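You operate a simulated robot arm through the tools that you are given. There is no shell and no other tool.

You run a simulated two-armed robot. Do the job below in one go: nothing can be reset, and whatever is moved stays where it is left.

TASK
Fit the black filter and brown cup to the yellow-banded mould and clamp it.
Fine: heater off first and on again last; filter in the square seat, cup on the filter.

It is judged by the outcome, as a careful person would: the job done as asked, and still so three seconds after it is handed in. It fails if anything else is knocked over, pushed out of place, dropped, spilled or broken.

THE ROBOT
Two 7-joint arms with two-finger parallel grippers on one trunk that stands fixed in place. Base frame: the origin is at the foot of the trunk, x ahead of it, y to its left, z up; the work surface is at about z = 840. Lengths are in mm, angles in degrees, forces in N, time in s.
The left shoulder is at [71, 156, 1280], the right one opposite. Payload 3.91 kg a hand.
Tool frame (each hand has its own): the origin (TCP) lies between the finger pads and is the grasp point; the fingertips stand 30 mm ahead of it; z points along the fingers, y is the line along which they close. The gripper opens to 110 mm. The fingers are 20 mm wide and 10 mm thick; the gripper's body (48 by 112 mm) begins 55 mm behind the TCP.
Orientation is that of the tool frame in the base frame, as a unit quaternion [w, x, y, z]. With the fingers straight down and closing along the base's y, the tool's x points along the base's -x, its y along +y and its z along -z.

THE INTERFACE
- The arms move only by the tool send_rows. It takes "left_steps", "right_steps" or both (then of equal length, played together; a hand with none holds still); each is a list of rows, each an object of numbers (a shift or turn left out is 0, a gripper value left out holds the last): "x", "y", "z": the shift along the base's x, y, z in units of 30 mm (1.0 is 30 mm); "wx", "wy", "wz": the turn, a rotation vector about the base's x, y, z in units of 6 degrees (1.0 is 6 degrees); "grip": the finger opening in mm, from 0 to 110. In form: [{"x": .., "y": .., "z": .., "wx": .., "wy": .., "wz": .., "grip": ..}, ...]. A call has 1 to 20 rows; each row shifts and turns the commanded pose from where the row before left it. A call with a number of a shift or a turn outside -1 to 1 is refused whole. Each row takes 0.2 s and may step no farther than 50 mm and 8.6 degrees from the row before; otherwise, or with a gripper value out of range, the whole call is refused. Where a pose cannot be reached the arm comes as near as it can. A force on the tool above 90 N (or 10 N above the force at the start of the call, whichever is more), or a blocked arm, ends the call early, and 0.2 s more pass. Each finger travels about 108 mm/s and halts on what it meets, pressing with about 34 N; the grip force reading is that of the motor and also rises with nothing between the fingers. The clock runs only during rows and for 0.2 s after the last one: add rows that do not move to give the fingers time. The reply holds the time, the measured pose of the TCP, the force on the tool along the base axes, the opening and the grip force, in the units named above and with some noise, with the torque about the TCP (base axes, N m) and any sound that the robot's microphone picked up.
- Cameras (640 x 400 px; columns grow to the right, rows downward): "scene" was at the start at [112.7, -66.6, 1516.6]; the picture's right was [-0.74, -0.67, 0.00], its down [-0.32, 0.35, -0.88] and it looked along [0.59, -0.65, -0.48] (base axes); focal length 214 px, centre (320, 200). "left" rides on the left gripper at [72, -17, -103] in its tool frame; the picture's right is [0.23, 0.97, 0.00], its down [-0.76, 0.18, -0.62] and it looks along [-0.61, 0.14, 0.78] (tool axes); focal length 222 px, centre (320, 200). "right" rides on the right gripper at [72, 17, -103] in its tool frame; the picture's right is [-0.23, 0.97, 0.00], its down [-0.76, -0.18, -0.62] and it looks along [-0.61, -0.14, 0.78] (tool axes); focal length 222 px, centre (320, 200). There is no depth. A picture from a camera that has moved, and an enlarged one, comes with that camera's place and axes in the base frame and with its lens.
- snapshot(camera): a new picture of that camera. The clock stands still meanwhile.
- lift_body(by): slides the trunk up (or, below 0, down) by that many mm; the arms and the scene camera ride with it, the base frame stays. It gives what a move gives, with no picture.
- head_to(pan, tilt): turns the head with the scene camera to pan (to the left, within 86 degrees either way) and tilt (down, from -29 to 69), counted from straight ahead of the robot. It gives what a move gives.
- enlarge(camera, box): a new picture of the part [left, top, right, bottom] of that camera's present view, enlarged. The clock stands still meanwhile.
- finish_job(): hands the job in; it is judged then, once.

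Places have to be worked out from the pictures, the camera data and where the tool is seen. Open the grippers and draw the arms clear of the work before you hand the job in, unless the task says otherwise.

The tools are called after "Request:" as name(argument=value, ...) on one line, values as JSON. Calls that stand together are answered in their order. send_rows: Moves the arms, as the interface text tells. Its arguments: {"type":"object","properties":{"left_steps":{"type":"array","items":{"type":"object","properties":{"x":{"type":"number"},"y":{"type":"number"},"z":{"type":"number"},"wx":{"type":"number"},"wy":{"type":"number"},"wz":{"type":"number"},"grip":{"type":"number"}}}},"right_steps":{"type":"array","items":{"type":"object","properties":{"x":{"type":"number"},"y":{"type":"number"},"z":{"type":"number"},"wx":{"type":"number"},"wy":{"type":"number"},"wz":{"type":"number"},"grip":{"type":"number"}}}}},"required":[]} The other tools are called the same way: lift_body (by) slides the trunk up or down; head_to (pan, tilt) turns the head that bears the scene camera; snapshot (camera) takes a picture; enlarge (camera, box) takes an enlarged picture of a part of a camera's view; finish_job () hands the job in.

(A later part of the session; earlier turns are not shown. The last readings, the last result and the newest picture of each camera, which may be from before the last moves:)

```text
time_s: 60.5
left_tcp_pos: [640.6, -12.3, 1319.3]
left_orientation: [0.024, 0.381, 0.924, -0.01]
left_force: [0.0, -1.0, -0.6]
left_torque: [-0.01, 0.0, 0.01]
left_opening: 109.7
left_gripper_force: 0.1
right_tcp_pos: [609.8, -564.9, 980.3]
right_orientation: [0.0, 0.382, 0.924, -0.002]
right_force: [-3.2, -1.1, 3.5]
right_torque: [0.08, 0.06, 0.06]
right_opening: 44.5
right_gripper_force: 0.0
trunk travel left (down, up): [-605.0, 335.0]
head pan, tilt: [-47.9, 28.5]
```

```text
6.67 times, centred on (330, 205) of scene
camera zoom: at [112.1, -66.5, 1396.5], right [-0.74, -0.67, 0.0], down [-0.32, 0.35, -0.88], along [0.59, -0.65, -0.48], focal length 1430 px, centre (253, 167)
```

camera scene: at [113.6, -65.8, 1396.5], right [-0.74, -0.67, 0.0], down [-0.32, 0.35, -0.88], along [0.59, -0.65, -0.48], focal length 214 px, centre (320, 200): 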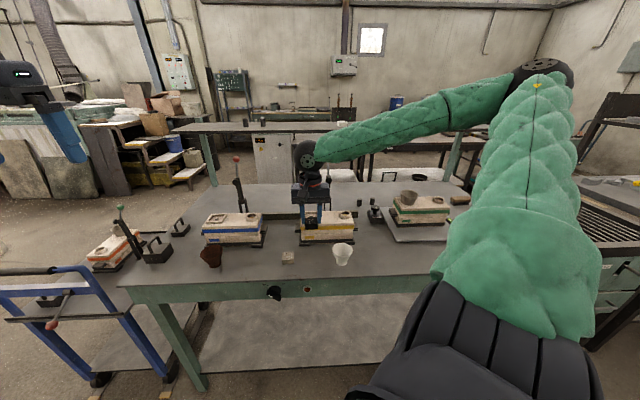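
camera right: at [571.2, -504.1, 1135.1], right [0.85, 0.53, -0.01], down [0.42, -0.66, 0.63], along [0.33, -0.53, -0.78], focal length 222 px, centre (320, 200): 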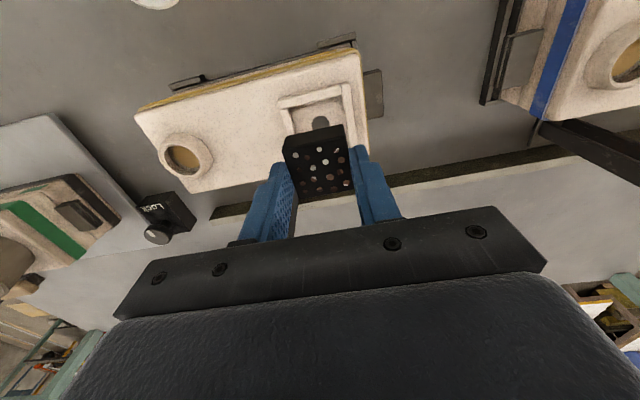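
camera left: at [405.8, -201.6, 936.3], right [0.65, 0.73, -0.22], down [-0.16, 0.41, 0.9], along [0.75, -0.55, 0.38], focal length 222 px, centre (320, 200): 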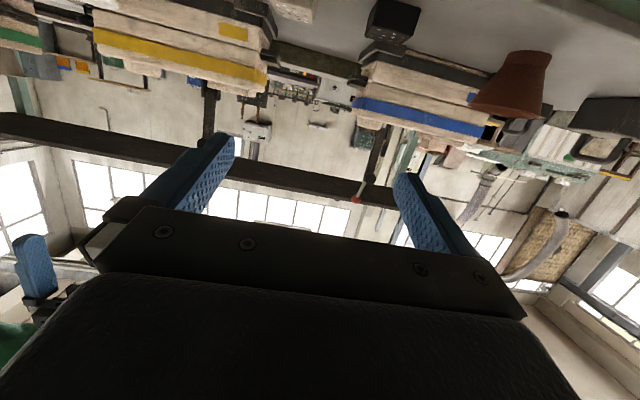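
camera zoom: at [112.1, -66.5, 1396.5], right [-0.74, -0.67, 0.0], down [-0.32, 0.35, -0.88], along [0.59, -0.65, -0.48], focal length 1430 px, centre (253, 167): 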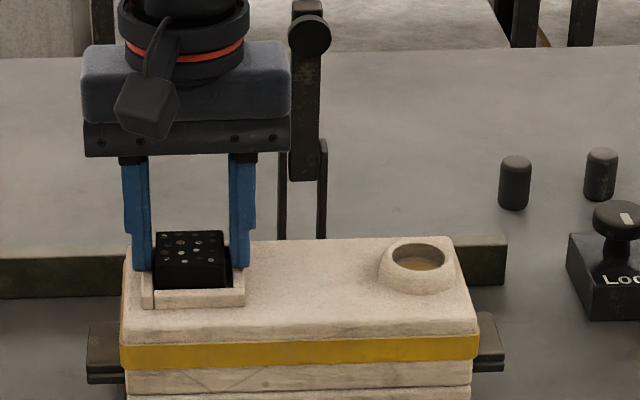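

Released. I'll raise the hand straight up and check that the filter stays seated and level.

Request:
send_rows(right_steps=[{"z": 0.1}, {"z": 0.3, "grip": 60}, {"z": 0.6}, {"z": 0.8}, {"z": 0.8}, {"z": 0.8}, {}])

Request:
enlarge(camera="right", box=[220, 70, 400, 182])

Request:
enlarge(camera="scene", box=[295, 175, 365, 235])

```text
time_s: 62.0
left_tcp_pos: [642.0, -13.6, 1319.8]
left_orientation: [0.025, 0.38, 0.924, -0.01]
left_force: [0.5, 0.0, -0.1]
left_torque: [0.0, 0.0, 0.0]
left_opening: 109.8
left_gripper_force: 0.1
right_tcp_pos: [611.0, -563.9, 1081.8]
right_orientation: [-0.001, 0.382, 0.924, -0.003]
right_force: [0.0, -0.8, 0.5]
right_torque: [-0.03, -0.04, 0.04]
right_opening: 60.1
right_gripper_force: 0.1
trunk travel left (down, up): [-605.0, 335.0]
head pan, tilt: [-47.9, 28.5]
```

```text
3.56 times, centred on (310, 126) of right
camera zoom: at [572.4, -500.7, 1185.3], right [0.85, 0.53, 0.0], down [0.42, -0.66, 0.63], along [0.33, -0.53, -0.78], focal length 790 px, centre (356, 463)
```

zoom: 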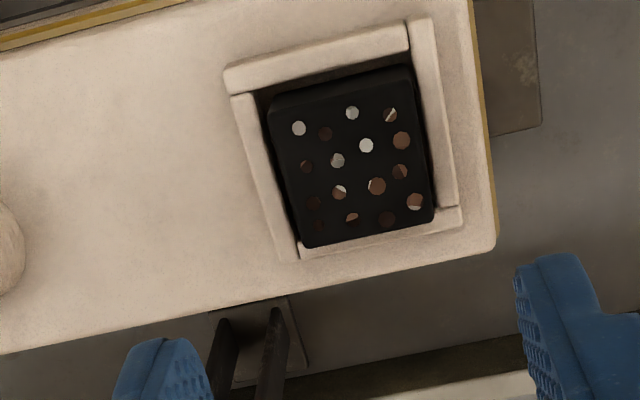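

```text
6.67 times, centred on (330, 205) of scene
camera zoom: at [113.0, -66.9, 1396.5], right [-0.74, -0.67, 0.0], down [-0.32, 0.35, -0.88], along [0.59, -0.65, -0.48], focal length 1430 px, centre (253, 167)
```

zoom: 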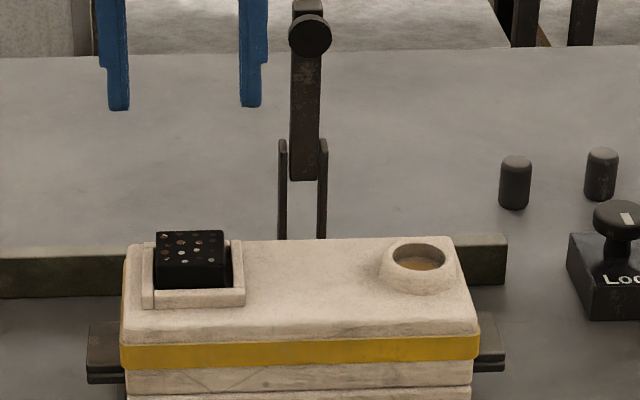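

The filter is seated squarely inside the rim, level, with the hand clear above. Next I'll back the right hand off and travel left to view the brown cup, moving the idle left arm further to its own side.

Request:
send_rows(right_steps=[{"x": -0.7, "y": 0.7}, {"x": -0.7, "y": 0.7}, {"x": -0.7, "y": 0.7}, {"x": -0.7, "y": 0.7}, {"x": -0.7, "y": 0.7}, {"x": 0.674, "y": 0.674}, {"x": 0.674, "y": 0.674}, {"x": 0.674, "y": 0.674}, {"x": 0.674, "y": 0.674}, {"x": 0.674, "y": 0.674}, {"x": 0.674, "y": 0.674}, {"x": 0.674, "y": 0.674}, {"x": 0.674, "y": 0.674}, {"x": 0.674, "y": 0.674}, {"x": 0.674, "y": 0.674}, {"x": 0.674, "y": 0.674}, {"x": 0.674, "y": 0.674, "grip": 100}, {}], left_steps=[{"y": 0.5}, {"y": 0.5}, {"y": 0.5}, {"y": 0.5}, {"y": 0.5}, {"y": 0.5}, {"y": 0.5}, {"y": 0.5}, {"y": 0.5}, {"y": 0.5}, {"y": 0.5}, {"y": 0.5}, {"y": 0.5}, {"y": 0.5}, {}, {}, {}, {}])

Request:
snapshot(camera="right")

Request:
snapshot(camera="scene")

```text
time_s: 65.8
left_tcp_pos: [641.6, 197.6, 1320.7]
left_orientation: [0.023, 0.38, 0.925, -0.01]
left_force: [0.1, -0.8, 0.3]
left_torque: [0.02, -0.04, 0.02]
left_opening: 109.9
left_gripper_force: 0.1
right_tcp_pos: [748.5, -218.9, 1083.0]
right_orientation: [0.0, 0.382, 0.924, -0.003]
right_force: [-0.7, -0.3, 0.1]
right_torque: [0.03, -0.03, 0.0]
right_opening: 100.0
right_gripper_force: 0.0
trunk travel left (down, up): [-605.0, 335.0]
head pan, tilt: [-47.9, 28.5]
```

```text
taken
camera right: at [709.2, -154.7, 1186.4], right [0.85, 0.53, 0.0], down [0.41, -0.66, 0.63], along [0.33, -0.53, -0.78], focal length 222 px, centre (320, 200)
```

right: 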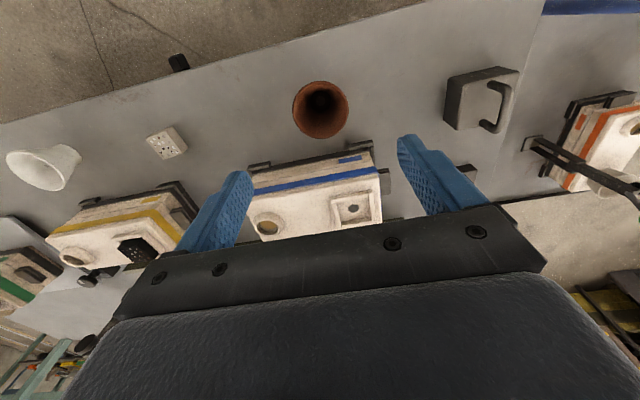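

```text
taken
camera scene: at [111.8, -66.5, 1396.7], right [-0.74, -0.67, 0.0], down [-0.32, 0.35, -0.88], along [0.59, -0.65, -0.48], focal length 214 px, centre (320, 200)
```

scene: 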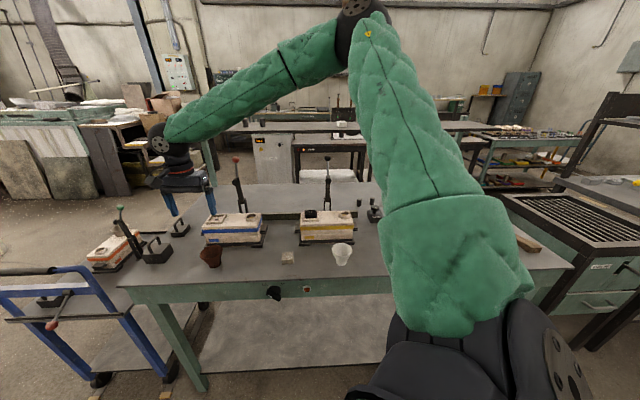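

The brown cup is in clear view of both cameras. I'll zoom in for its size and centre.

Request:
enlarge(camera="right", box=[250, 60, 390, 148])

Request:
enlarge(camera="scene", box=[180, 225, 250, 285])

Request:
enlarge(camera="scene", box=[285, 140, 385, 260])

```text
4.55 times, centred on (320, 104) of right
camera zoom: at [709.2, -154.7, 1186.4], right [0.85, 0.53, 0.0], down [0.41, -0.66, 0.63], along [0.33, -0.53, -0.78], focal length 1010 px, centre (320, 636)
```

zoom: 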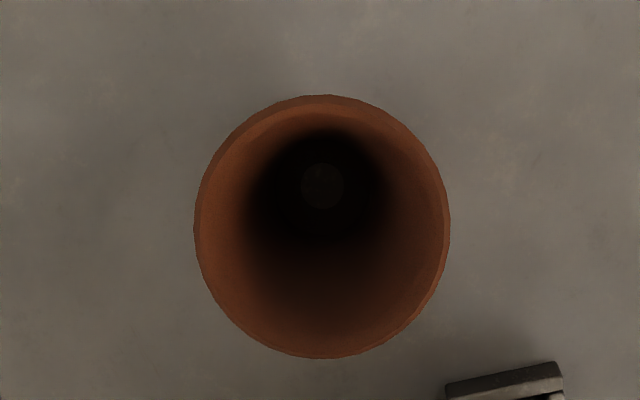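

```text
6.67 times, centred on (215, 255) of scene
camera zoom: at [111.8, -66.5, 1396.7], right [-0.74, -0.67, 0.0], down [-0.32, 0.35, -0.88], along [0.59, -0.65, -0.48], focal length 1430 px, centre (1020, -167)
```

zoom: 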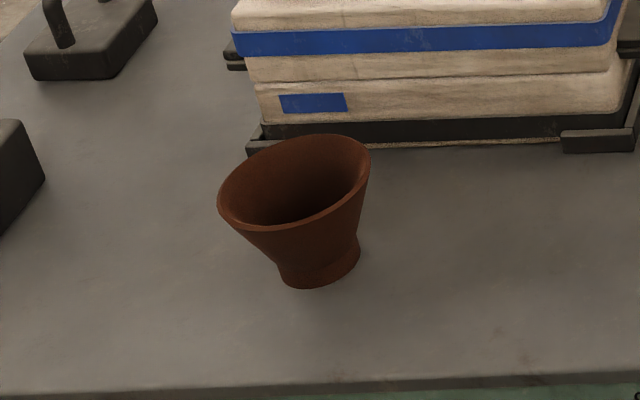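

```text
3.33 times, centred on (335, 200) of scene
camera zoom: at [111.8, -66.5, 1396.7], right [-0.74, -0.67, 0.0], down [-0.32, 0.35, -0.88], along [0.59, -0.65, -0.48], focal length 715 px, centre (270, 200)
```

zoom: 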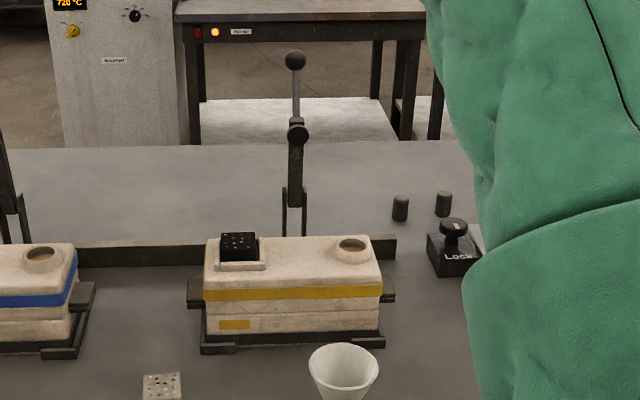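

The cup's rim is ~72 mm wide at z≈894, its foot ~41 mm, centred at n≈696.5, l≈372. I'll centre over it and come down to just above the rim, then check.

Request:
send_rows(right_steps=[{"x": 0.117, "y": -0.175, "z": -0.7}, {"x": 0.117, "y": -0.175, "z": -0.8}, {"z": -0.8}, {"z": -0.8}, {"z": -0.8}, {"z": -0.7}, {}, {}])

Request:
snapshot(camera="right")

Request:
enlarge(camera="scene", box=[170, 205, 260, 285])

```text
time_s: 67.7
left_tcp_pos: [641.7, 198.4, 1317.7]
left_orientation: [0.024, 0.381, 0.924, -0.01]
left_force: [0.4, 0.1, 0.1]
left_torque: [0.0, -0.02, -0.03]
left_opening: 109.7
left_gripper_force: 0.0
right_tcp_pos: [755.4, -227.0, 942.3]
right_orientation: [0.0, 0.382, 0.924, -0.003]
right_force: [0.1, 0.4, 0.3]
right_torque: [0.02, 0.03, -0.03]
right_opening: 100.2
right_gripper_force: 0.1
trunk travel left (down, up): [-605.0, 335.0]
head pan, tilt: [-47.9, 28.5]
```

```text
taken
camera right: at [716.5, -163.7, 1046.0], right [0.85, 0.53, -0.01], down [0.42, -0.66, 0.63], along [0.33, -0.53, -0.78], focal length 222 px, centre (320, 200)
```

right: 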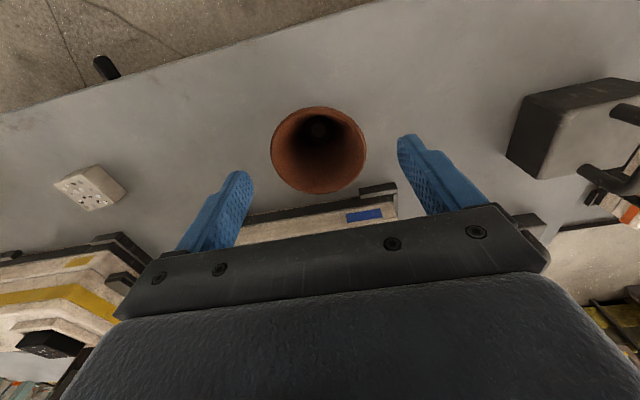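

```text
5.00 times, centred on (215, 245) of scene
camera zoom: at [113.1, -66.4, 1396.5], right [-0.74, -0.67, 0.0], down [-0.32, 0.35, -0.88], along [0.59, -0.65, -0.48], focal length 1072 px, centre (845, -25)
```

zoom: 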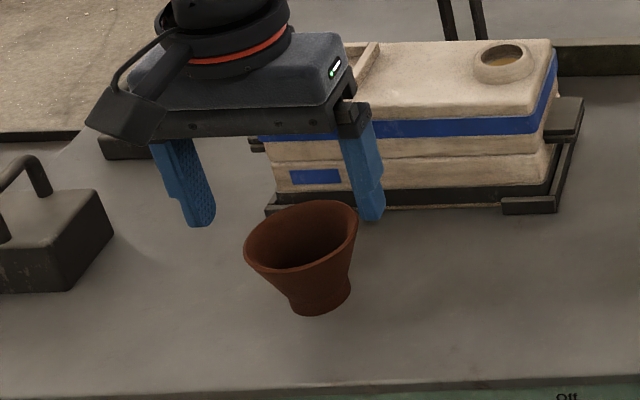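

The cup is centred between the fingers to within 2 mm. I'll nudge, descend until the rim is at the pads, and close gently.

Request:
send_rows(right_steps=[{"x": -0.028, "y": -0.057, "z": -0.45}, {"z": -0.45}, {"z": -0.45}, {}, {"grip": 80}, {"grip": 66}, {}, {}, {}])

Request:
snapshot(camera="right")

Request:
enlarge(camera="scene", box=[170, 205, 260, 285])

```text
time_s: 69.7
left_tcp_pos: [641.7, 198.5, 1318.3]
left_orientation: [0.024, 0.381, 0.924, -0.01]
left_force: [-0.6, -0.3, 0.3]
left_torque: [0.0, 0.0, 0.03]
left_opening: 110.1
left_gripper_force: 0.0
right_tcp_pos: [753.8, -230.1, 903.1]
right_orientation: [0.0, 0.382, 0.924, -0.003]
right_force: [-0.7, 0.3, 1.4]
right_torque: [-0.03, 0.07, 0.0]
right_opening: 70.3
right_gripper_force: 33.7
trunk travel left (down, up): [-605.0, 335.0]
head pan, tilt: [-47.9, 28.5]
```

```text
taken
camera right: at [714.9, -166.7, 1006.5], right [0.85, 0.53, -0.01], down [0.42, -0.66, 0.63], along [0.33, -0.53, -0.78], focal length 222 px, centre (320, 200)
```

right: 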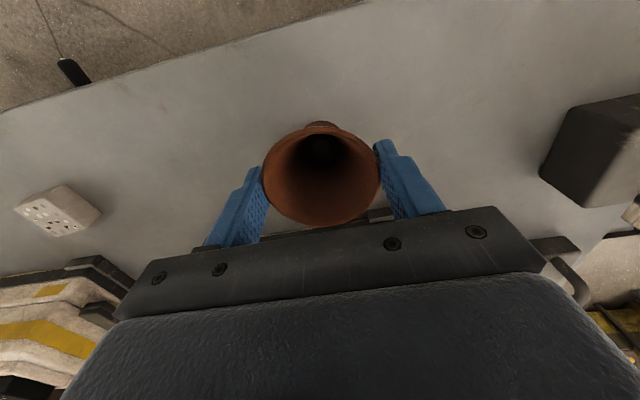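

```text
5.00 times, centred on (215, 245) of scene
camera zoom: at [112.7, -66.2, 1396.6], right [-0.74, -0.67, 0.0], down [-0.32, 0.35, -0.88], along [0.59, -0.65, -0.48], focal length 1072 px, centre (845, -25)
```

zoom: 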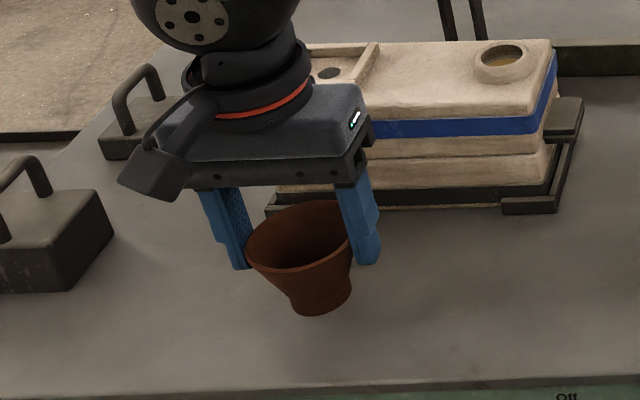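

Gripped at 70 mm with the cup upright. I'll lift slowly and check that it hangs straight.

Request:
send_rows(right_steps=[{"z": 0.2}, {"z": 0.4}, {"z": 0.6}, {"z": 0.7}, {"z": 0.7}, {"z": 0.7}, {"z": 0.7}, {"z": 0.7}, {"z": 0.7}, {"z": 0.5}, {"z": 0.3}, {}])

Request:
snapshot(camera="right")

Request:
snapshot(camera="scene")

```text
time_s: 72.2
left_tcp_pos: [642.9, 198.6, 1318.4]
left_orientation: [0.024, 0.381, 0.924, -0.009]
left_force: [-0.7, -0.3, 0.0]
left_torque: [-0.03, 0.0, -0.01]
left_opening: 109.9
left_gripper_force: 0.1
right_tcp_pos: [754.2, -231.3, 1089.3]
right_orientation: [0.0, 0.381, 0.924, -0.003]
right_force: [-0.4, 0.6, -0.7]
right_torque: [-0.02, 0.0, -0.01]
right_opening: 70.6
right_gripper_force: 34.2
trunk travel left (down, up): [-605.0, 335.0]
head pan, tilt: [-47.9, 28.5]
```

```text
taken
camera right: at [714.6, -166.7, 1192.1], right [0.85, 0.53, -0.01], down [0.42, -0.66, 0.63], along [0.33, -0.53, -0.78], focal length 222 px, centre (320, 200)
```

right: 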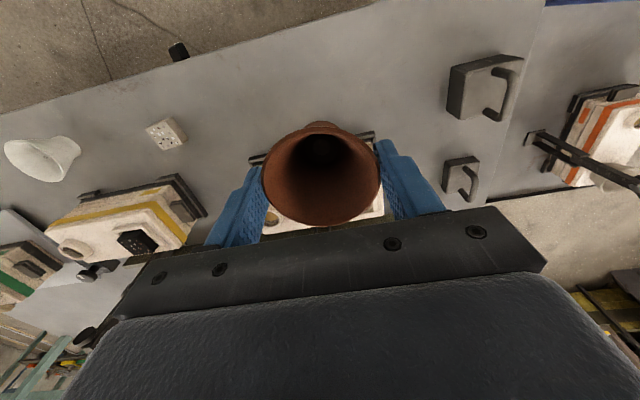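

```text
taken
camera scene: at [113.0, -66.3, 1396.5], right [-0.74, -0.67, 0.0], down [-0.32, 0.35, -0.88], along [0.59, -0.65, -0.48], focal length 214 px, centre (320, 200)
```

scene: 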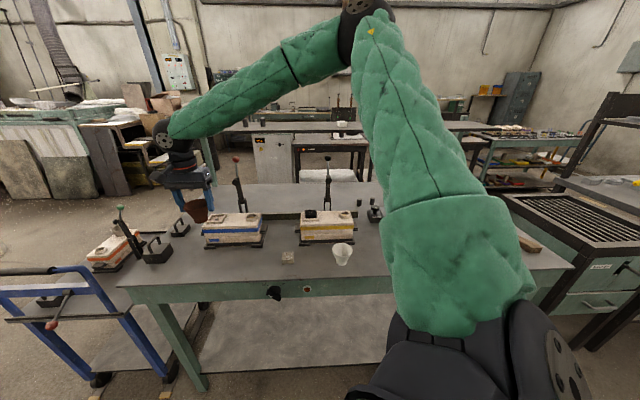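

The cup hangs straight. I'll carry it right along the front of the moulds to opposite the seat, at the same height.

Request:
send_rows(right_steps=[{"x": -0.35, "y": -0.35}, {"x": -0.568, "y": -0.568}, {"x": -0.568, "y": -0.568}, {"x": -0.568, "y": -0.568}, {"x": -0.568, "y": -0.568}, {"x": -0.568, "y": -0.568}, {"x": -0.568, "y": -0.568}, {"x": -0.568, "y": -0.568}, {"x": -0.568, "y": -0.568}, {"x": -0.568, "y": -0.568}, {"x": -0.568, "y": -0.568}, {"x": -0.568, "y": -0.568}, {"x": -0.568, "y": -0.568}, {"x": -0.568, "y": -0.568}, {"x": -0.22, "y": -0.22}, {}])

Request:
snapshot(camera="right")

Request:
enlarge(camera="scene", box=[260, 130, 400, 250])

```text
time_s: 75.7
left_tcp_pos: [642.2, 198.1, 1318.4]
left_orientation: [0.024, 0.381, 0.924, -0.01]
left_force: [-0.3, -0.5, -0.5]
left_torque: [0.02, 0.0, -0.03]
left_opening: 110.1
left_gripper_force: 0.1
right_tcp_pos: [516.0, -469.1, 1090.5]
right_orientation: [0.0, 0.382, 0.924, -0.003]
right_force: [-1.3, -0.1, -1.1]
right_torque: [0.02, 0.0, -0.01]
right_opening: 70.7
right_gripper_force: 33.5
trunk travel left (down, up): [-605.0, 335.0]
head pan, tilt: [-47.9, 28.5]
```

```text
taken
camera right: at [477.4, -404.9, 1193.3], right [0.85, 0.53, -0.01], down [0.42, -0.66, 0.63], along [0.33, -0.53, -0.78], focal length 222 px, centre (320, 200)
```

right: 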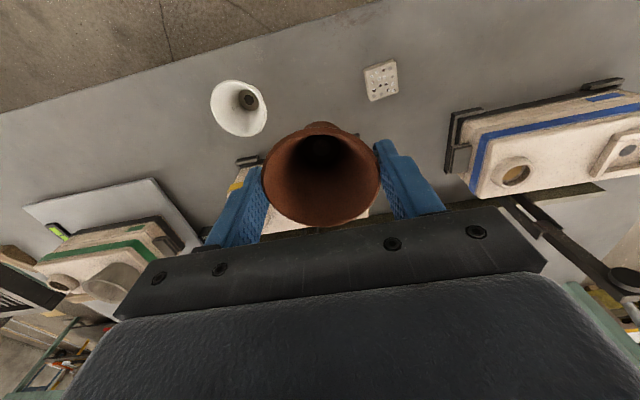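

```text
3.33 times, centred on (330, 190) of scene
camera zoom: at [112.8, -66.4, 1396.5], right [-0.74, -0.67, 0.0], down [-0.32, 0.35, -0.88], along [0.59, -0.65, -0.48], focal length 715 px, centre (287, 233)
```

zoom: 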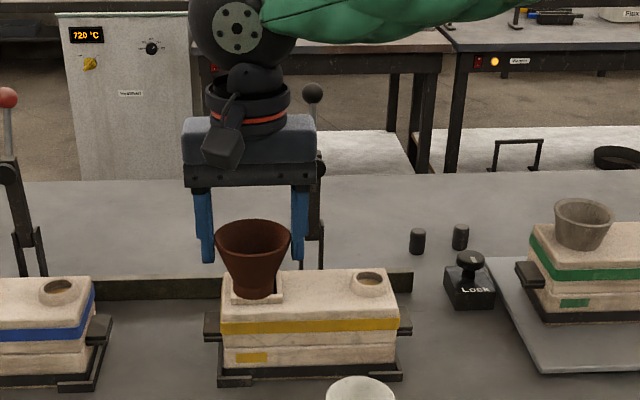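

Now forward over the seat, still ~65 mm above the filter.

Request:
send_rows(right_steps=[{"x": 0.35, "y": -0.36}, {"x": 0.522, "y": -0.531}, {"x": 0.522, "y": -0.531}, {"x": 0.522, "y": -0.531}, {"x": 0.522, "y": -0.531}, {"x": 0.522, "y": -0.531}, {"x": 0.17, "y": -0.171}, {}, {}])

Request:
snapshot(camera="right")

Request:
enlarge(camera="scene", box=[285, 155, 375, 245])

```text
time_s: 77.7
left_tcp_pos: [641.4, 198.1, 1318.3]
left_orientation: [0.025, 0.38, 0.924, -0.011]
left_force: [-0.2, -0.2, 0.3]
left_torque: [-0.03, -0.03, -0.01]
left_opening: 109.9
left_gripper_force: 0.1
right_tcp_pos: [610.4, -565.5, 1089.1]
right_orientation: [0.0, 0.382, 0.924, -0.001]
right_force: [0.2, 0.0, -1.2]
right_torque: [-0.03, -0.01, -0.01]
right_opening: 70.8
right_gripper_force: 34.1
trunk travel left (down, up): [-605.0, 335.0]
head pan, tilt: [-47.9, 28.5]
```

```text
taken
camera right: at [571.2, -500.0, 1191.8], right [0.85, 0.53, -0.01], down [0.42, -0.66, 0.63], along [0.33, -0.53, -0.78], focal length 222 px, centre (320, 200)
```

right: 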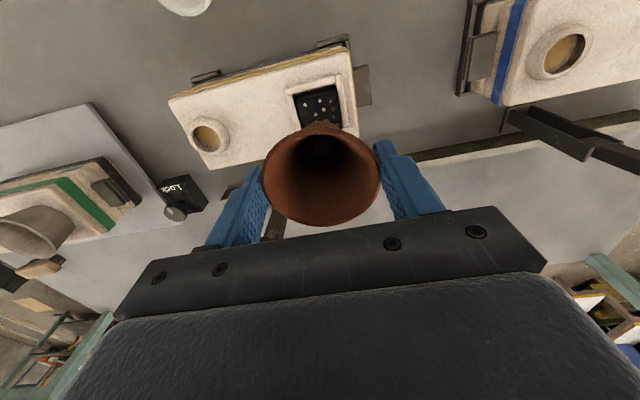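

```text
4.44 times, centred on (330, 200) of scene
camera zoom: at [112.7, -66.6, 1396.6], right [-0.74, -0.67, 0.0], down [-0.32, 0.35, -0.88], along [0.59, -0.65, -0.48], focal length 953 px, centre (276, 200)
```

zoom: 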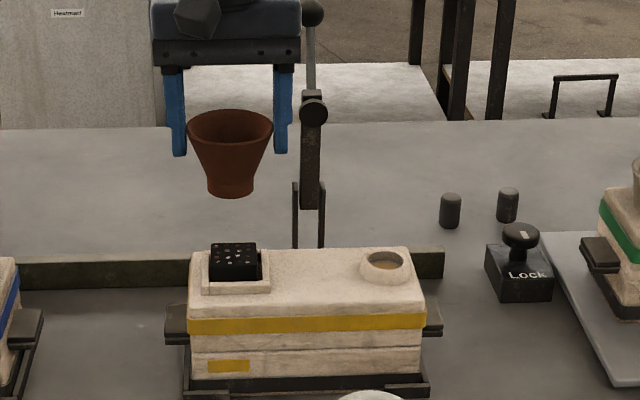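

Close to aligned. I'll zoom in with the hand camera to check the cup foot against the filter before lowering.

Request:
enlarge(camera="right", box=[250, 60, 390, 148])

Request:
enlarge(camera="scene", box=[305, 170, 355, 230])

```text
4.55 times, centred on (320, 104) of right
camera zoom: at [571.2, -500.0, 1191.8], right [0.85, 0.53, -0.01], down [0.42, -0.66, 0.63], along [0.33, -0.53, -0.78], focal length 1010 px, centre (320, 636)
```

zoom: 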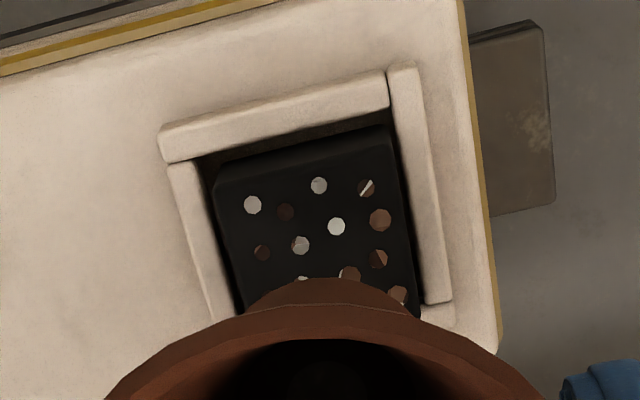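

```text
6.67 times, centred on (330, 200) of scene
camera zoom: at [112.7, -66.6, 1396.6], right [-0.74, -0.67, 0.0], down [-0.32, 0.35, -0.88], along [0.59, -0.65, -0.48], focal length 1430 px, centre (253, 200)
```

zoom: 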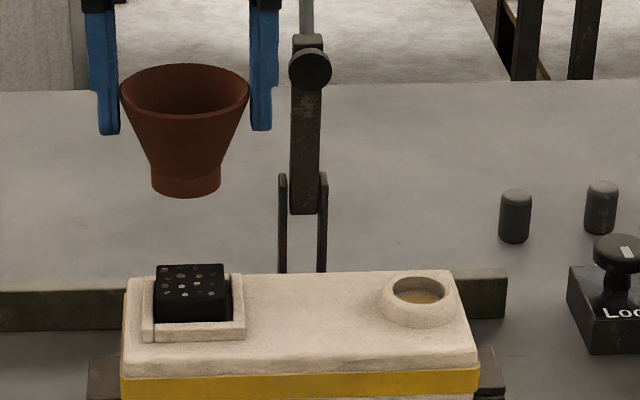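

Both cameras suggest the cup should shift about 1.7 mm right and 1.5 mm back. I'll correct and descend to about 7 mm above the filter, then check.

Request:
send_rows(right_steps=[{"x": -0.075, "y": -0.005, "z": -0.4}, {"z": -0.5}, {"z": -0.5}, {"z": -0.4}, {"z": -0.17}, {}, {}])

Request:
enlarge(camera="scene", box=[305, 170, 355, 230])

Request:
enlarge(camera="right", box=[250, 60, 390, 148])

```text
time_s: 79.2
left_tcp_pos: [642.6, 198.5, 1319.8]
left_orientation: [0.025, 0.381, 0.924, -0.009]
left_force: [0.0, -0.3, 0.5]
left_torque: [0.01, -0.01, 0.03]
left_opening: 110.2
left_gripper_force: 0.1
right_tcp_pos: [607.3, -564.2, 1028.2]
right_orientation: [0.0, 0.382, 0.924, -0.003]
right_force: [-0.5, -0.3, -1.3]
right_torque: [0.0, -0.01, 0.02]
right_opening: 70.3
right_gripper_force: 33.5
trunk travel left (down, up): [-605.0, 335.0]
head pan, tilt: [-47.9, 28.5]
```

```text
6.67 times, centred on (330, 200) of scene
camera zoom: at [112.8, -66.5, 1396.6], right [-0.74, -0.67, 0.0], down [-0.32, 0.35, -0.88], along [0.59, -0.65, -0.48], focal length 1430 px, centre (253, 200)
```

zoom: 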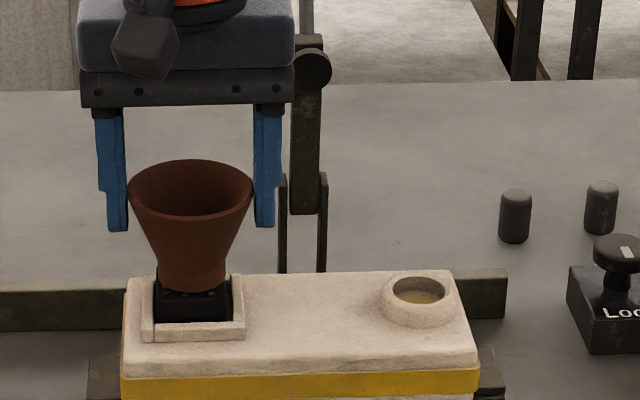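

```text
4.55 times, centred on (320, 104) of right
camera zoom: at [568.1, -499.6, 1132.9], right [0.85, 0.53, -0.01], down [0.42, -0.66, 0.63], along [0.33, -0.53, -0.78], focal length 1010 px, centre (320, 636)
```

zoom: 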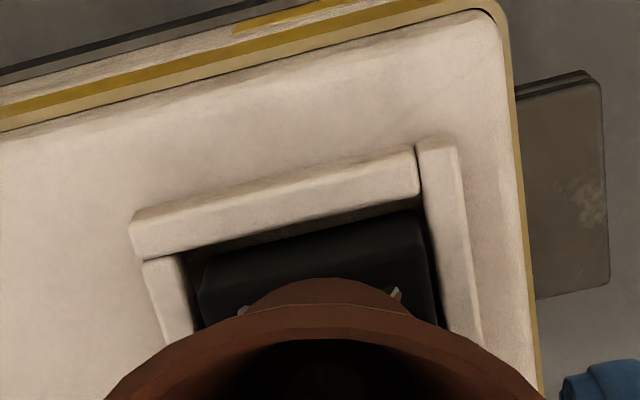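

In the scene view the foot is centred on the filter sideways; front-to-back it should come ~1.5 mm nearer. I'll apply that and lower in small steps until contact.

Request:
send_rows(right_steps=[{"x": -0.035, "y": 0.035, "z": -0.05}, {"z": -0.08}, {"z": -0.05}, {}])

Request:
enlarge(camera="scene", box=[305, 170, 355, 230])

```text
time_s: 80.2
left_tcp_pos: [641.8, 198.3, 1319.4]
left_orientation: [0.024, 0.38, 0.924, -0.01]
left_force: [-0.6, 0.1, -0.2]
left_torque: [-0.04, 0.01, -0.01]
left_opening: 110.0
left_gripper_force: 0.1
right_tcp_pos: [605.7, -562.5, 1025.0]
right_orientation: [0.001, 0.382, 0.924, -0.003]
right_force: [0.9, 0.3, 3.6]
right_torque: [-0.01, 0.01, -0.01]
right_opening: 70.6
right_gripper_force: 33.9
trunk travel left (down, up): [-605.0, 335.0]
head pan, tilt: [-47.9, 28.5]
```

```text
6.67 times, centred on (330, 200) of scene
camera zoom: at [112.4, -66.2, 1396.7], right [-0.74, -0.67, 0.0], down [-0.32, 0.35, -0.88], along [0.59, -0.65, -0.48], focal length 1430 px, centre (253, 200)
```

zoom: 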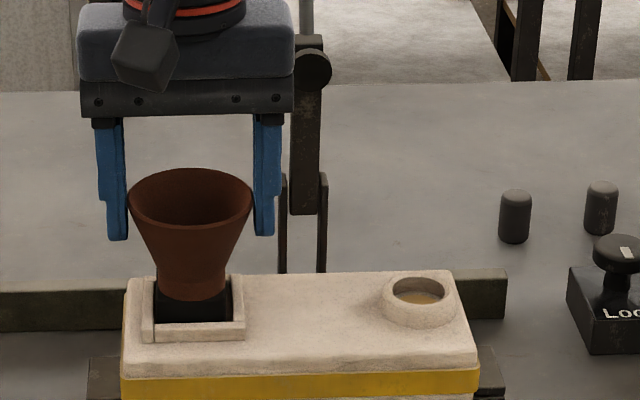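

Contact is just starting (about 5 N). Before releasing I'll check the front-to-back alignment from the hand camera.

Request:
enlarge(camera="right", box=[250, 60, 390, 148])

Request:
enlarge(camera="scene", box=[310, 195, 345, 220])

```text
4.55 times, centred on (320, 104) of right
camera zoom: at [567.2, -498.5, 1128.1], right [0.85, 0.53, 0.0], down [0.41, -0.66, 0.63], along [0.33, -0.53, -0.78], focal length 1010 px, centre (320, 636)
```

zoom: 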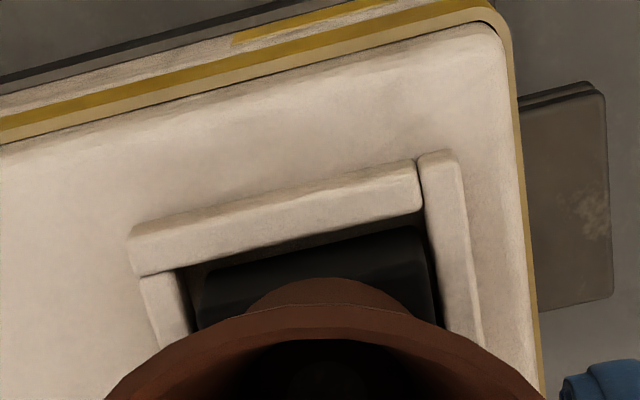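

```text
16.00 times, centred on (328, 208) of scene
camera zoom: at [112.4, -66.2, 1396.7], right [-0.74, -0.67, 0.0], down [-0.32, 0.35, -0.88], along [0.59, -0.65, -0.48], focal length 3432 px, centre (200, 80)
```

zoom: 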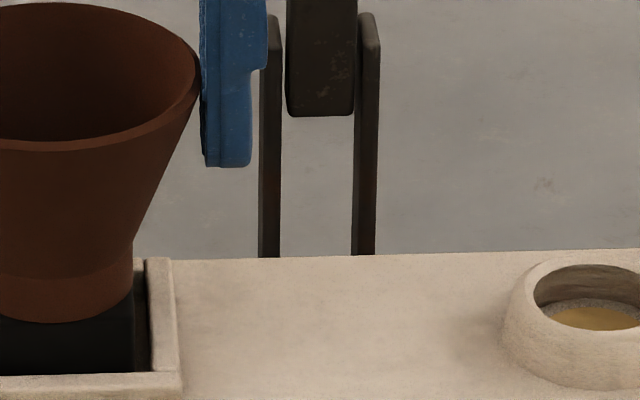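

The foot sits right on the filter's top, edges lining up. I'll settle it by 1 mm and open the fingers gently.

Request:
send_rows(right_steps=[{"z": -0.035}, {}, {"grip": 73}, {"grip": 76}, {"grip": 82}, {"grip": 96}, {}, {}])

Request:
enlarge(camera="scene", box=[305, 170, 355, 230])

Request:
snapshot(camera="right")

```text
time_s: 82.0
left_tcp_pos: [642.3, 199.4, 1319.9]
left_orientation: [0.024, 0.381, 0.924, -0.01]
left_force: [0.1, -0.1, -0.1]
left_torque: [-0.03, -0.01, 0.0]
left_opening: 109.8
left_gripper_force: 0.0
right_tcp_pos: [606.5, -562.4, 1023.9]
right_orientation: [0.0, 0.382, 0.924, -0.003]
right_force: [0.3, -0.1, -0.2]
right_torque: [0.02, 0.03, -0.03]
right_opening: 95.7
right_gripper_force: 0.2
trunk travel left (down, up): [-605.0, 335.0]
head pan, tilt: [-47.9, 28.5]
```

```text
6.67 times, centred on (330, 200) of scene
camera zoom: at [112.6, -66.4, 1396.6], right [-0.74, -0.67, 0.0], down [-0.32, 0.35, -0.88], along [0.59, -0.65, -0.48], focal length 1430 px, centre (253, 200)
```

zoom: 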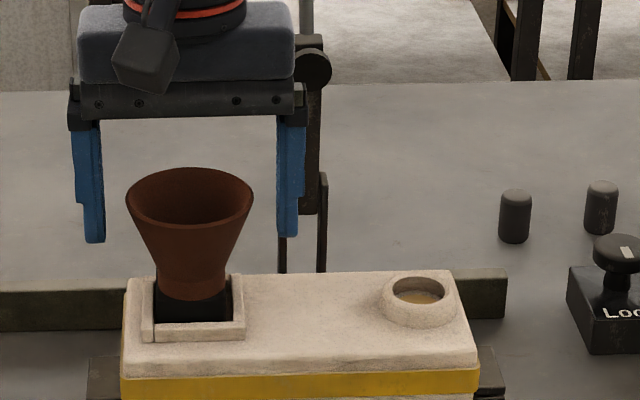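

```text
taken
camera right: at [567.5, -499.1, 1126.6], right [0.85, 0.53, 0.0], down [0.42, -0.66, 0.63], along [0.33, -0.53, -0.78], focal length 222 px, centre (320, 200)
```

right: 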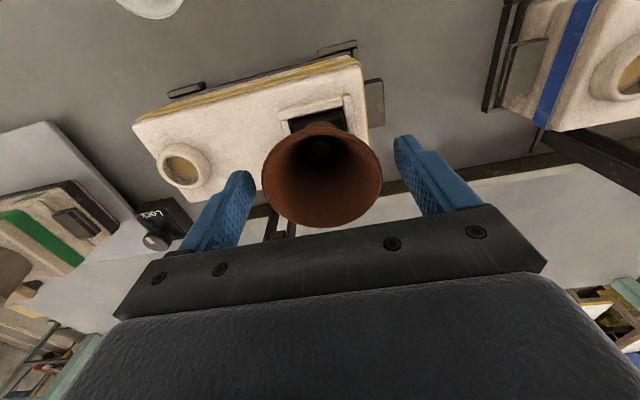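

The cup stands upright on the filter. I'll raise the hand straight up, then back it away from the mould.

Request:
send_rows(right_steps=[{"z": 0.3}, {"z": 0.6}, {"z": 0.8}, {"z": 0.8}, {"x": -0.5, "y": 0.5}, {"x": -0.7, "y": 0.7}, {"x": -0.7, "y": 0.7}, {"x": -0.7, "y": 0.7}, {"x": -0.7, "y": 0.7}, {}])

Request:
snapshot(camera="right")

Request:
enlarge(camera="scene", box=[285, 130, 385, 240])

```text
time_s: 84.2
left_tcp_pos: [643.3, 197.6, 1319.4]
left_orientation: [0.024, 0.381, 0.924, -0.01]
left_force: [0.5, 0.5, -0.5]
left_torque: [0.05, 0.03, 0.0]
left_opening: 110.0
left_gripper_force: 0.1
right_tcp_pos: [507.8, -464.2, 1096.9]
right_orientation: [0.0, 0.382, 0.924, -0.003]
right_force: [0.0, -0.1, -0.5]
right_torque: [0.02, 0.05, 0.01]
right_opening: 95.8
right_gripper_force: 0.1
trunk travel left (down, up): [-605.0, 335.0]
head pan, tilt: [-47.9, 28.5]
```

```text
taken
camera right: at [469.5, -399.3, 1200.7], right [0.85, 0.53, -0.01], down [0.42, -0.66, 0.63], along [0.33, -0.53, -0.78], focal length 222 px, centre (320, 200)
```

right: 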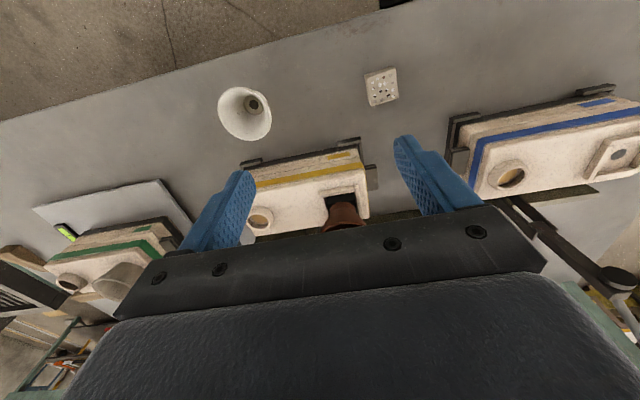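

```text
3.64 times, centred on (335, 185) of scene
camera zoom: at [113.1, -66.9, 1396.5], right [-0.74, -0.67, 0.0], down [-0.32, 0.35, -0.88], along [0.59, -0.65, -0.48], focal length 780 px, centre (266, 254)
```

zoom: 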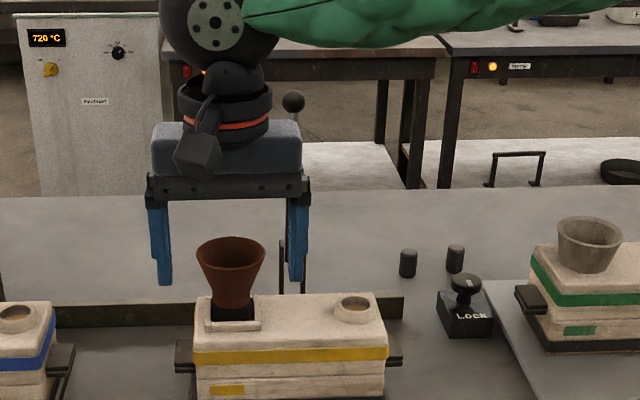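

Filter and cup are in place. The clamp lever stands open, its ball estimated at n≈976, l≈-40, z≈1120, pad arm hinged behind the mould. I'll rise and hover over the clamp to measure the ball better.

Request:
send_rows(right_steps=[{"z": 0.967}, {"z": 0.967}, {"z": 0.967}, {"z": 0.967}, {"z": 0.967}, {"z": 0.967}, {"z": 0.967}, {"x": 0.392, "y": -0.863}, {"x": 0.392, "y": -0.863}, {"x": 0.392, "y": -0.863}, {"x": 0.392, "y": -0.863}, {"x": 0.392, "y": -0.863}, {"x": 0.392, "y": -0.863}, {"x": 0.392, "y": -0.863}, {"x": 0.392, "y": -0.863}, {}])

Request:
snapshot(camera="right")

Request:
snapshot(camera="scene")

```text
time_s: 87.7
left_tcp_pos: [643.2, 198.6, 1318.6]
left_orientation: [0.025, 0.381, 0.924, -0.01]
left_force: [-0.4, -0.3, -0.5]
left_torque: [0.0, 0.02, 0.03]
left_opening: 110.0
left_gripper_force: 0.0
right_tcp_pos: [601.9, -672.4, 1302.4]
right_orientation: [0.001, 0.382, 0.924, -0.002]
right_force: [-1.1, 0.2, 0.7]
right_torque: [-0.01, -0.04, 0.01]
right_opening: 96.2
right_gripper_force: 0.0
trunk travel left (down, up): [-605.0, 335.0]
head pan, tilt: [-47.9, 28.5]
```

```text
taken
camera right: at [563.5, -607.8, 1405.0], right [0.85, 0.53, 0.0], down [0.41, -0.66, 0.63], along [0.33, -0.53, -0.78], focal length 222 px, centre (320, 200)
```

right: 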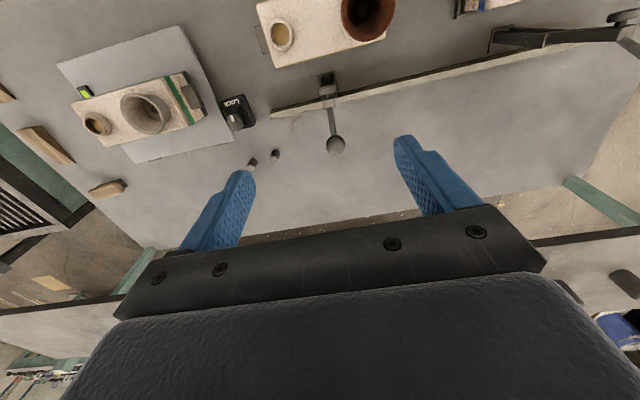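

```text
taken
camera scene: at [112.2, -66.0, 1396.7], right [-0.74, -0.67, 0.0], down [-0.32, 0.35, -0.88], along [0.59, -0.65, -0.48], focal length 214 px, centre (320, 200)
```

scene: 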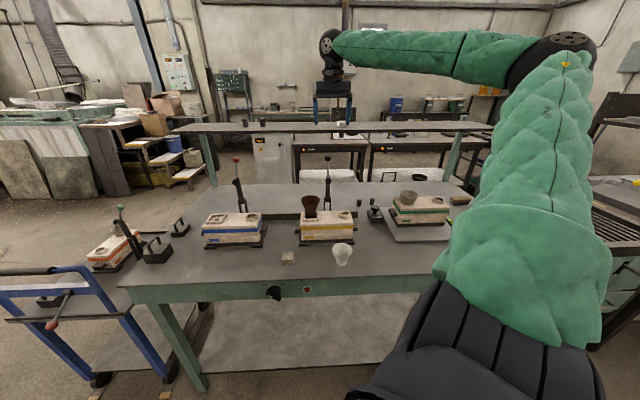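

Good view of the lever from above. I'll zoom in from both cameras.

Request:
enlarge(camera="right", box=[265, 50, 405, 160])

Request:
enlarge(camera="scene", box=[290, 145, 370, 225])

```text
3.64 times, centred on (335, 105) of right
camera zoom: at [563.5, -607.8, 1405.0], right [0.85, 0.53, 0.0], down [0.41, -0.66, 0.63], along [0.33, -0.53, -0.78], focal length 808 px, centre (266, 546)
```

zoom: 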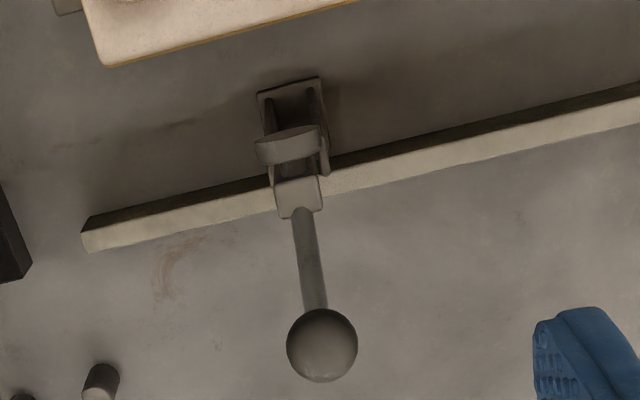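

```text
5.00 times, centred on (330, 185) of scene
camera zoom: at [112.2, -66.0, 1396.7], right [-0.74, -0.67, 0.0], down [-0.32, 0.35, -0.88], along [0.59, -0.65, -0.48], focal length 1072 px, centre (270, 275)
```

zoom: 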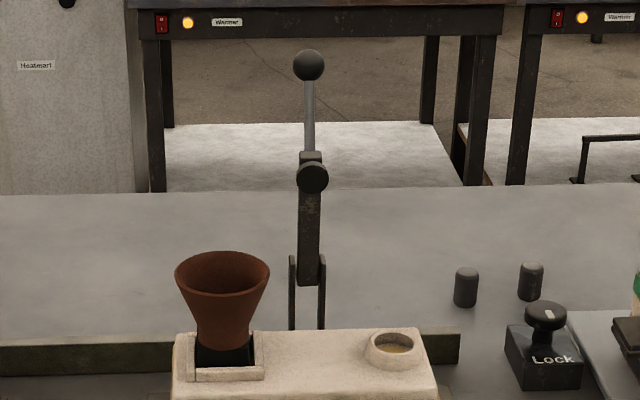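

The ball is at n≈953, l≈-40.5, z≈1136 (25 mm across) and the hinge near n≈930, z≈970, so the ball should swing forward about 90° to roughly n≈764, z≈993. I'll position above the ball with the fingers straddling it sideways.

Request:
send_rows(right_steps=[{"x": 0.486, "y": -0.338, "z": -0.6, "grip": 60}, {"x": 0.486, "y": -0.338, "z": -0.7}, {"x": 0.486, "y": -0.338, "z": -0.7}, {"z": -0.2}, {}, {}])

Request:
snapshot(camera="right")

Request:
enlarge(camera="scene", box=[280, 105, 380, 225])

```text
time_s: 89.0
left_tcp_pos: [642.4, 197.0, 1320.0]
left_orientation: [0.025, 0.381, 0.924, -0.01]
left_force: [0.1, 0.8, -0.4]
left_torque: [0.03, 0.02, -0.01]
left_opening: 110.0
left_gripper_force: 0.0
right_tcp_pos: [644.8, -702.3, 1235.8]
right_orientation: [-0.001, 0.383, 0.924, -0.002]
right_force: [0.2, 0.5, 0.3]
right_torque: [-0.02, 0.0, -0.01]
right_opening: 59.9
right_gripper_force: 0.0
trunk travel left (down, up): [-605.0, 335.0]
head pan, tilt: [-47.9, 28.5]
```

```text
taken
camera right: at [606.4, -637.8, 1338.5], right [0.85, 0.53, -0.01], down [0.42, -0.66, 0.63], along [0.33, -0.53, -0.78], focal length 222 px, centre (320, 200)
```

right: 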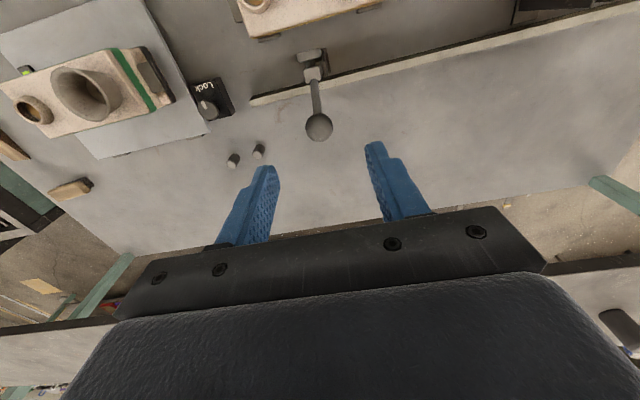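

```text
3.33 times, centred on (330, 165) of scene
camera zoom: at [112.8, -66.7, 1396.5], right [-0.74, -0.67, 0.0], down [-0.32, 0.35, -0.88], along [0.59, -0.65, -0.48], focal length 715 px, centre (287, 317)
```

zoom: 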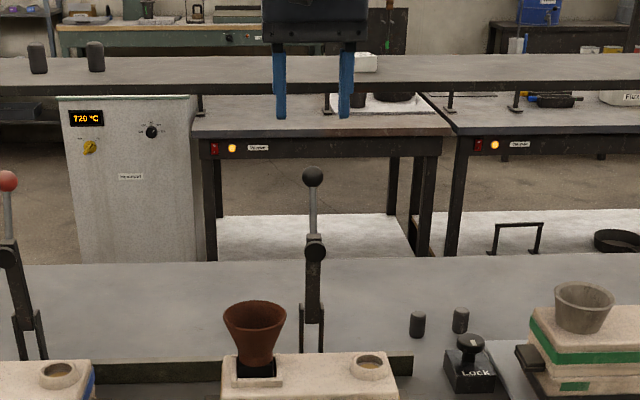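

The fingers straddle the ball symmetrically. I'll descend until the ball is between the pads and close on it.

Request:
send_rows(right_steps=[{"x": 0.02, "y": -0.02, "z": -0.8}, {"z": -0.8}, {"z": -0.8}, {"z": -0.8}, {"z": -0.05}, {"grip": 15}, {}, {}, {}])

Request:
snapshot(camera="right")

Request:
enlarge(camera="scene", box=[280, 105, 380, 225])

```text
time_s: 91.0
left_tcp_pos: [641.1, 197.3, 1319.8]
left_orientation: [0.024, 0.382, 0.924, -0.01]
left_force: [0.3, -1.0, -0.5]
left_torque: [-0.02, 0.03, 0.02]
left_opening: 109.8
left_gripper_force: 0.1
right_tcp_pos: [643.9, -704.2, 1138.9]
right_orientation: [0.0, 0.383, 0.924, -0.003]
right_force: [-8.0, -8.0, 3.3]
right_torque: [-0.13, 0.01, -0.09]
right_opening: 25.2
right_gripper_force: 44.8
trunk travel left (down, up): [-605.0, 335.0]
head pan, tilt: [-47.9, 28.5]
```

```text
taken
camera right: at [605.9, -639.5, 1241.9], right [0.85, 0.53, 0.0], down [0.41, -0.66, 0.63], along [0.33, -0.53, -0.78], focal length 222 px, centre (320, 200)
```

right: 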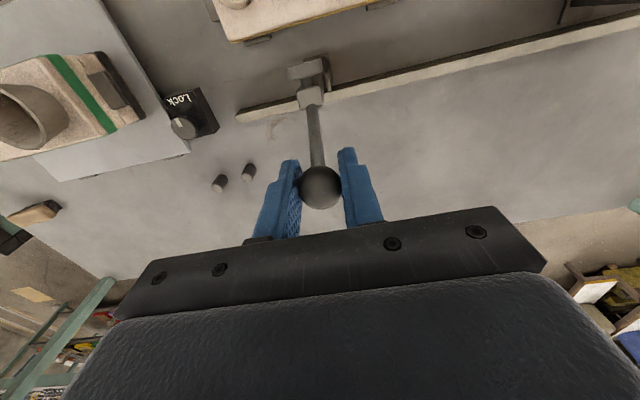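

```text
3.33 times, centred on (330, 165) of scene
camera zoom: at [111.5, -67.1, 1396.7], right [-0.74, -0.67, 0.0], down [-0.32, 0.35, -0.88], along [0.59, -0.65, -0.48], focal length 715 px, centre (287, 317)
```

zoom: 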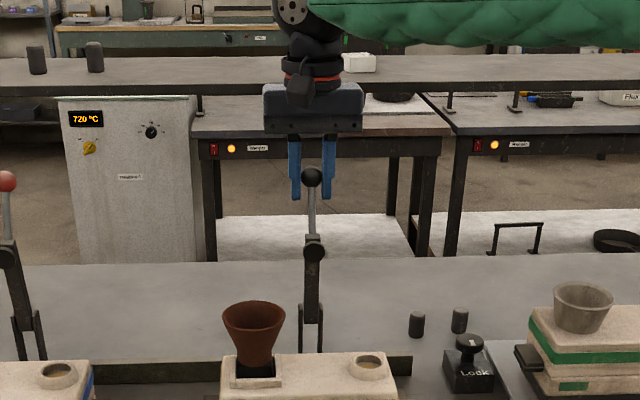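

The ball is gripped at 25 mm. I'll start pulling the lever toward the robot along its arc, two small steps first to feel the resistance.

Request:
send_rows(right_steps=[{"x": -0.21, "y": 0.206, "z": 0.03}, {"x": -0.206, "y": 0.206, "z": 0.02}, {"x": -0.207, "y": 0.207, "z": 0}, {"x": -0.207, "y": 0.207, "z": -0.01}, {}])

Request:
enlarge(camera="scene", box=[280, 105, 380, 225])

Request:
enlarge(camera="right", box=[230, 20, 430, 220])

```text
time_s: 92.2
left_tcp_pos: [641.4, 195.8, 1320.6]
left_orientation: [0.024, 0.381, 0.924, -0.01]
left_force: [0.6, -0.5, 0.5]
left_torque: [0.0, 0.04, 0.01]
left_opening: 110.1
left_gripper_force: 0.0
right_tcp_pos: [620.0, -679.4, 1140.8]
right_orientation: [0.0, 0.383, 0.924, -0.003]
right_force: [-8.2, -16.1, 2.7]
right_torque: [-0.77, -0.63, -0.11]
right_opening: 25.1
right_gripper_force: 44.3
trunk travel left (down, up): [-605.0, 335.0]
head pan, tilt: [-47.9, 28.5]
```

```text
3.33 times, centred on (330, 165) of scene
camera zoom: at [111.5, -68.0, 1396.6], right [-0.74, -0.67, 0.0], down [-0.32, 0.36, -0.88], along [0.59, -0.65, -0.48], focal length 715 px, centre (287, 317)
```

zoom: 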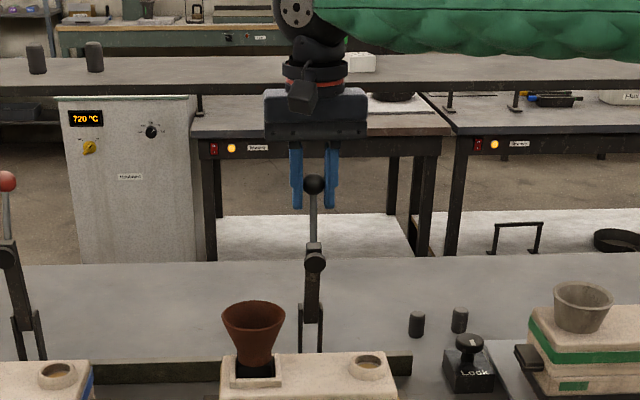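

```text
2.00 times, centred on (330, 120) of right
camera zoom: at [581.2, -614.8, 1242.6], right [0.85, 0.53, 0.0], down [0.41, -0.66, 0.63], along [0.33, -0.53, -0.78], focal length 444 px, centre (300, 360)
```

zoom: 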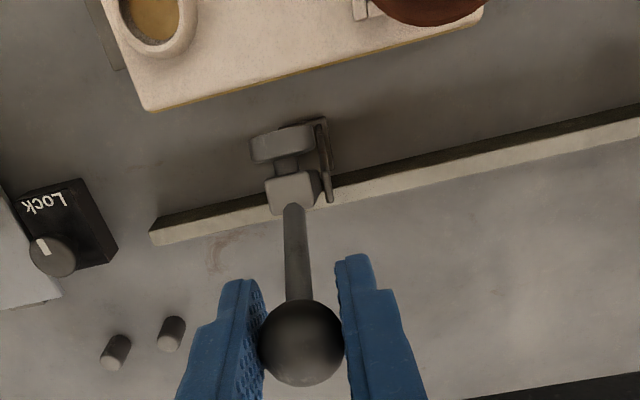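

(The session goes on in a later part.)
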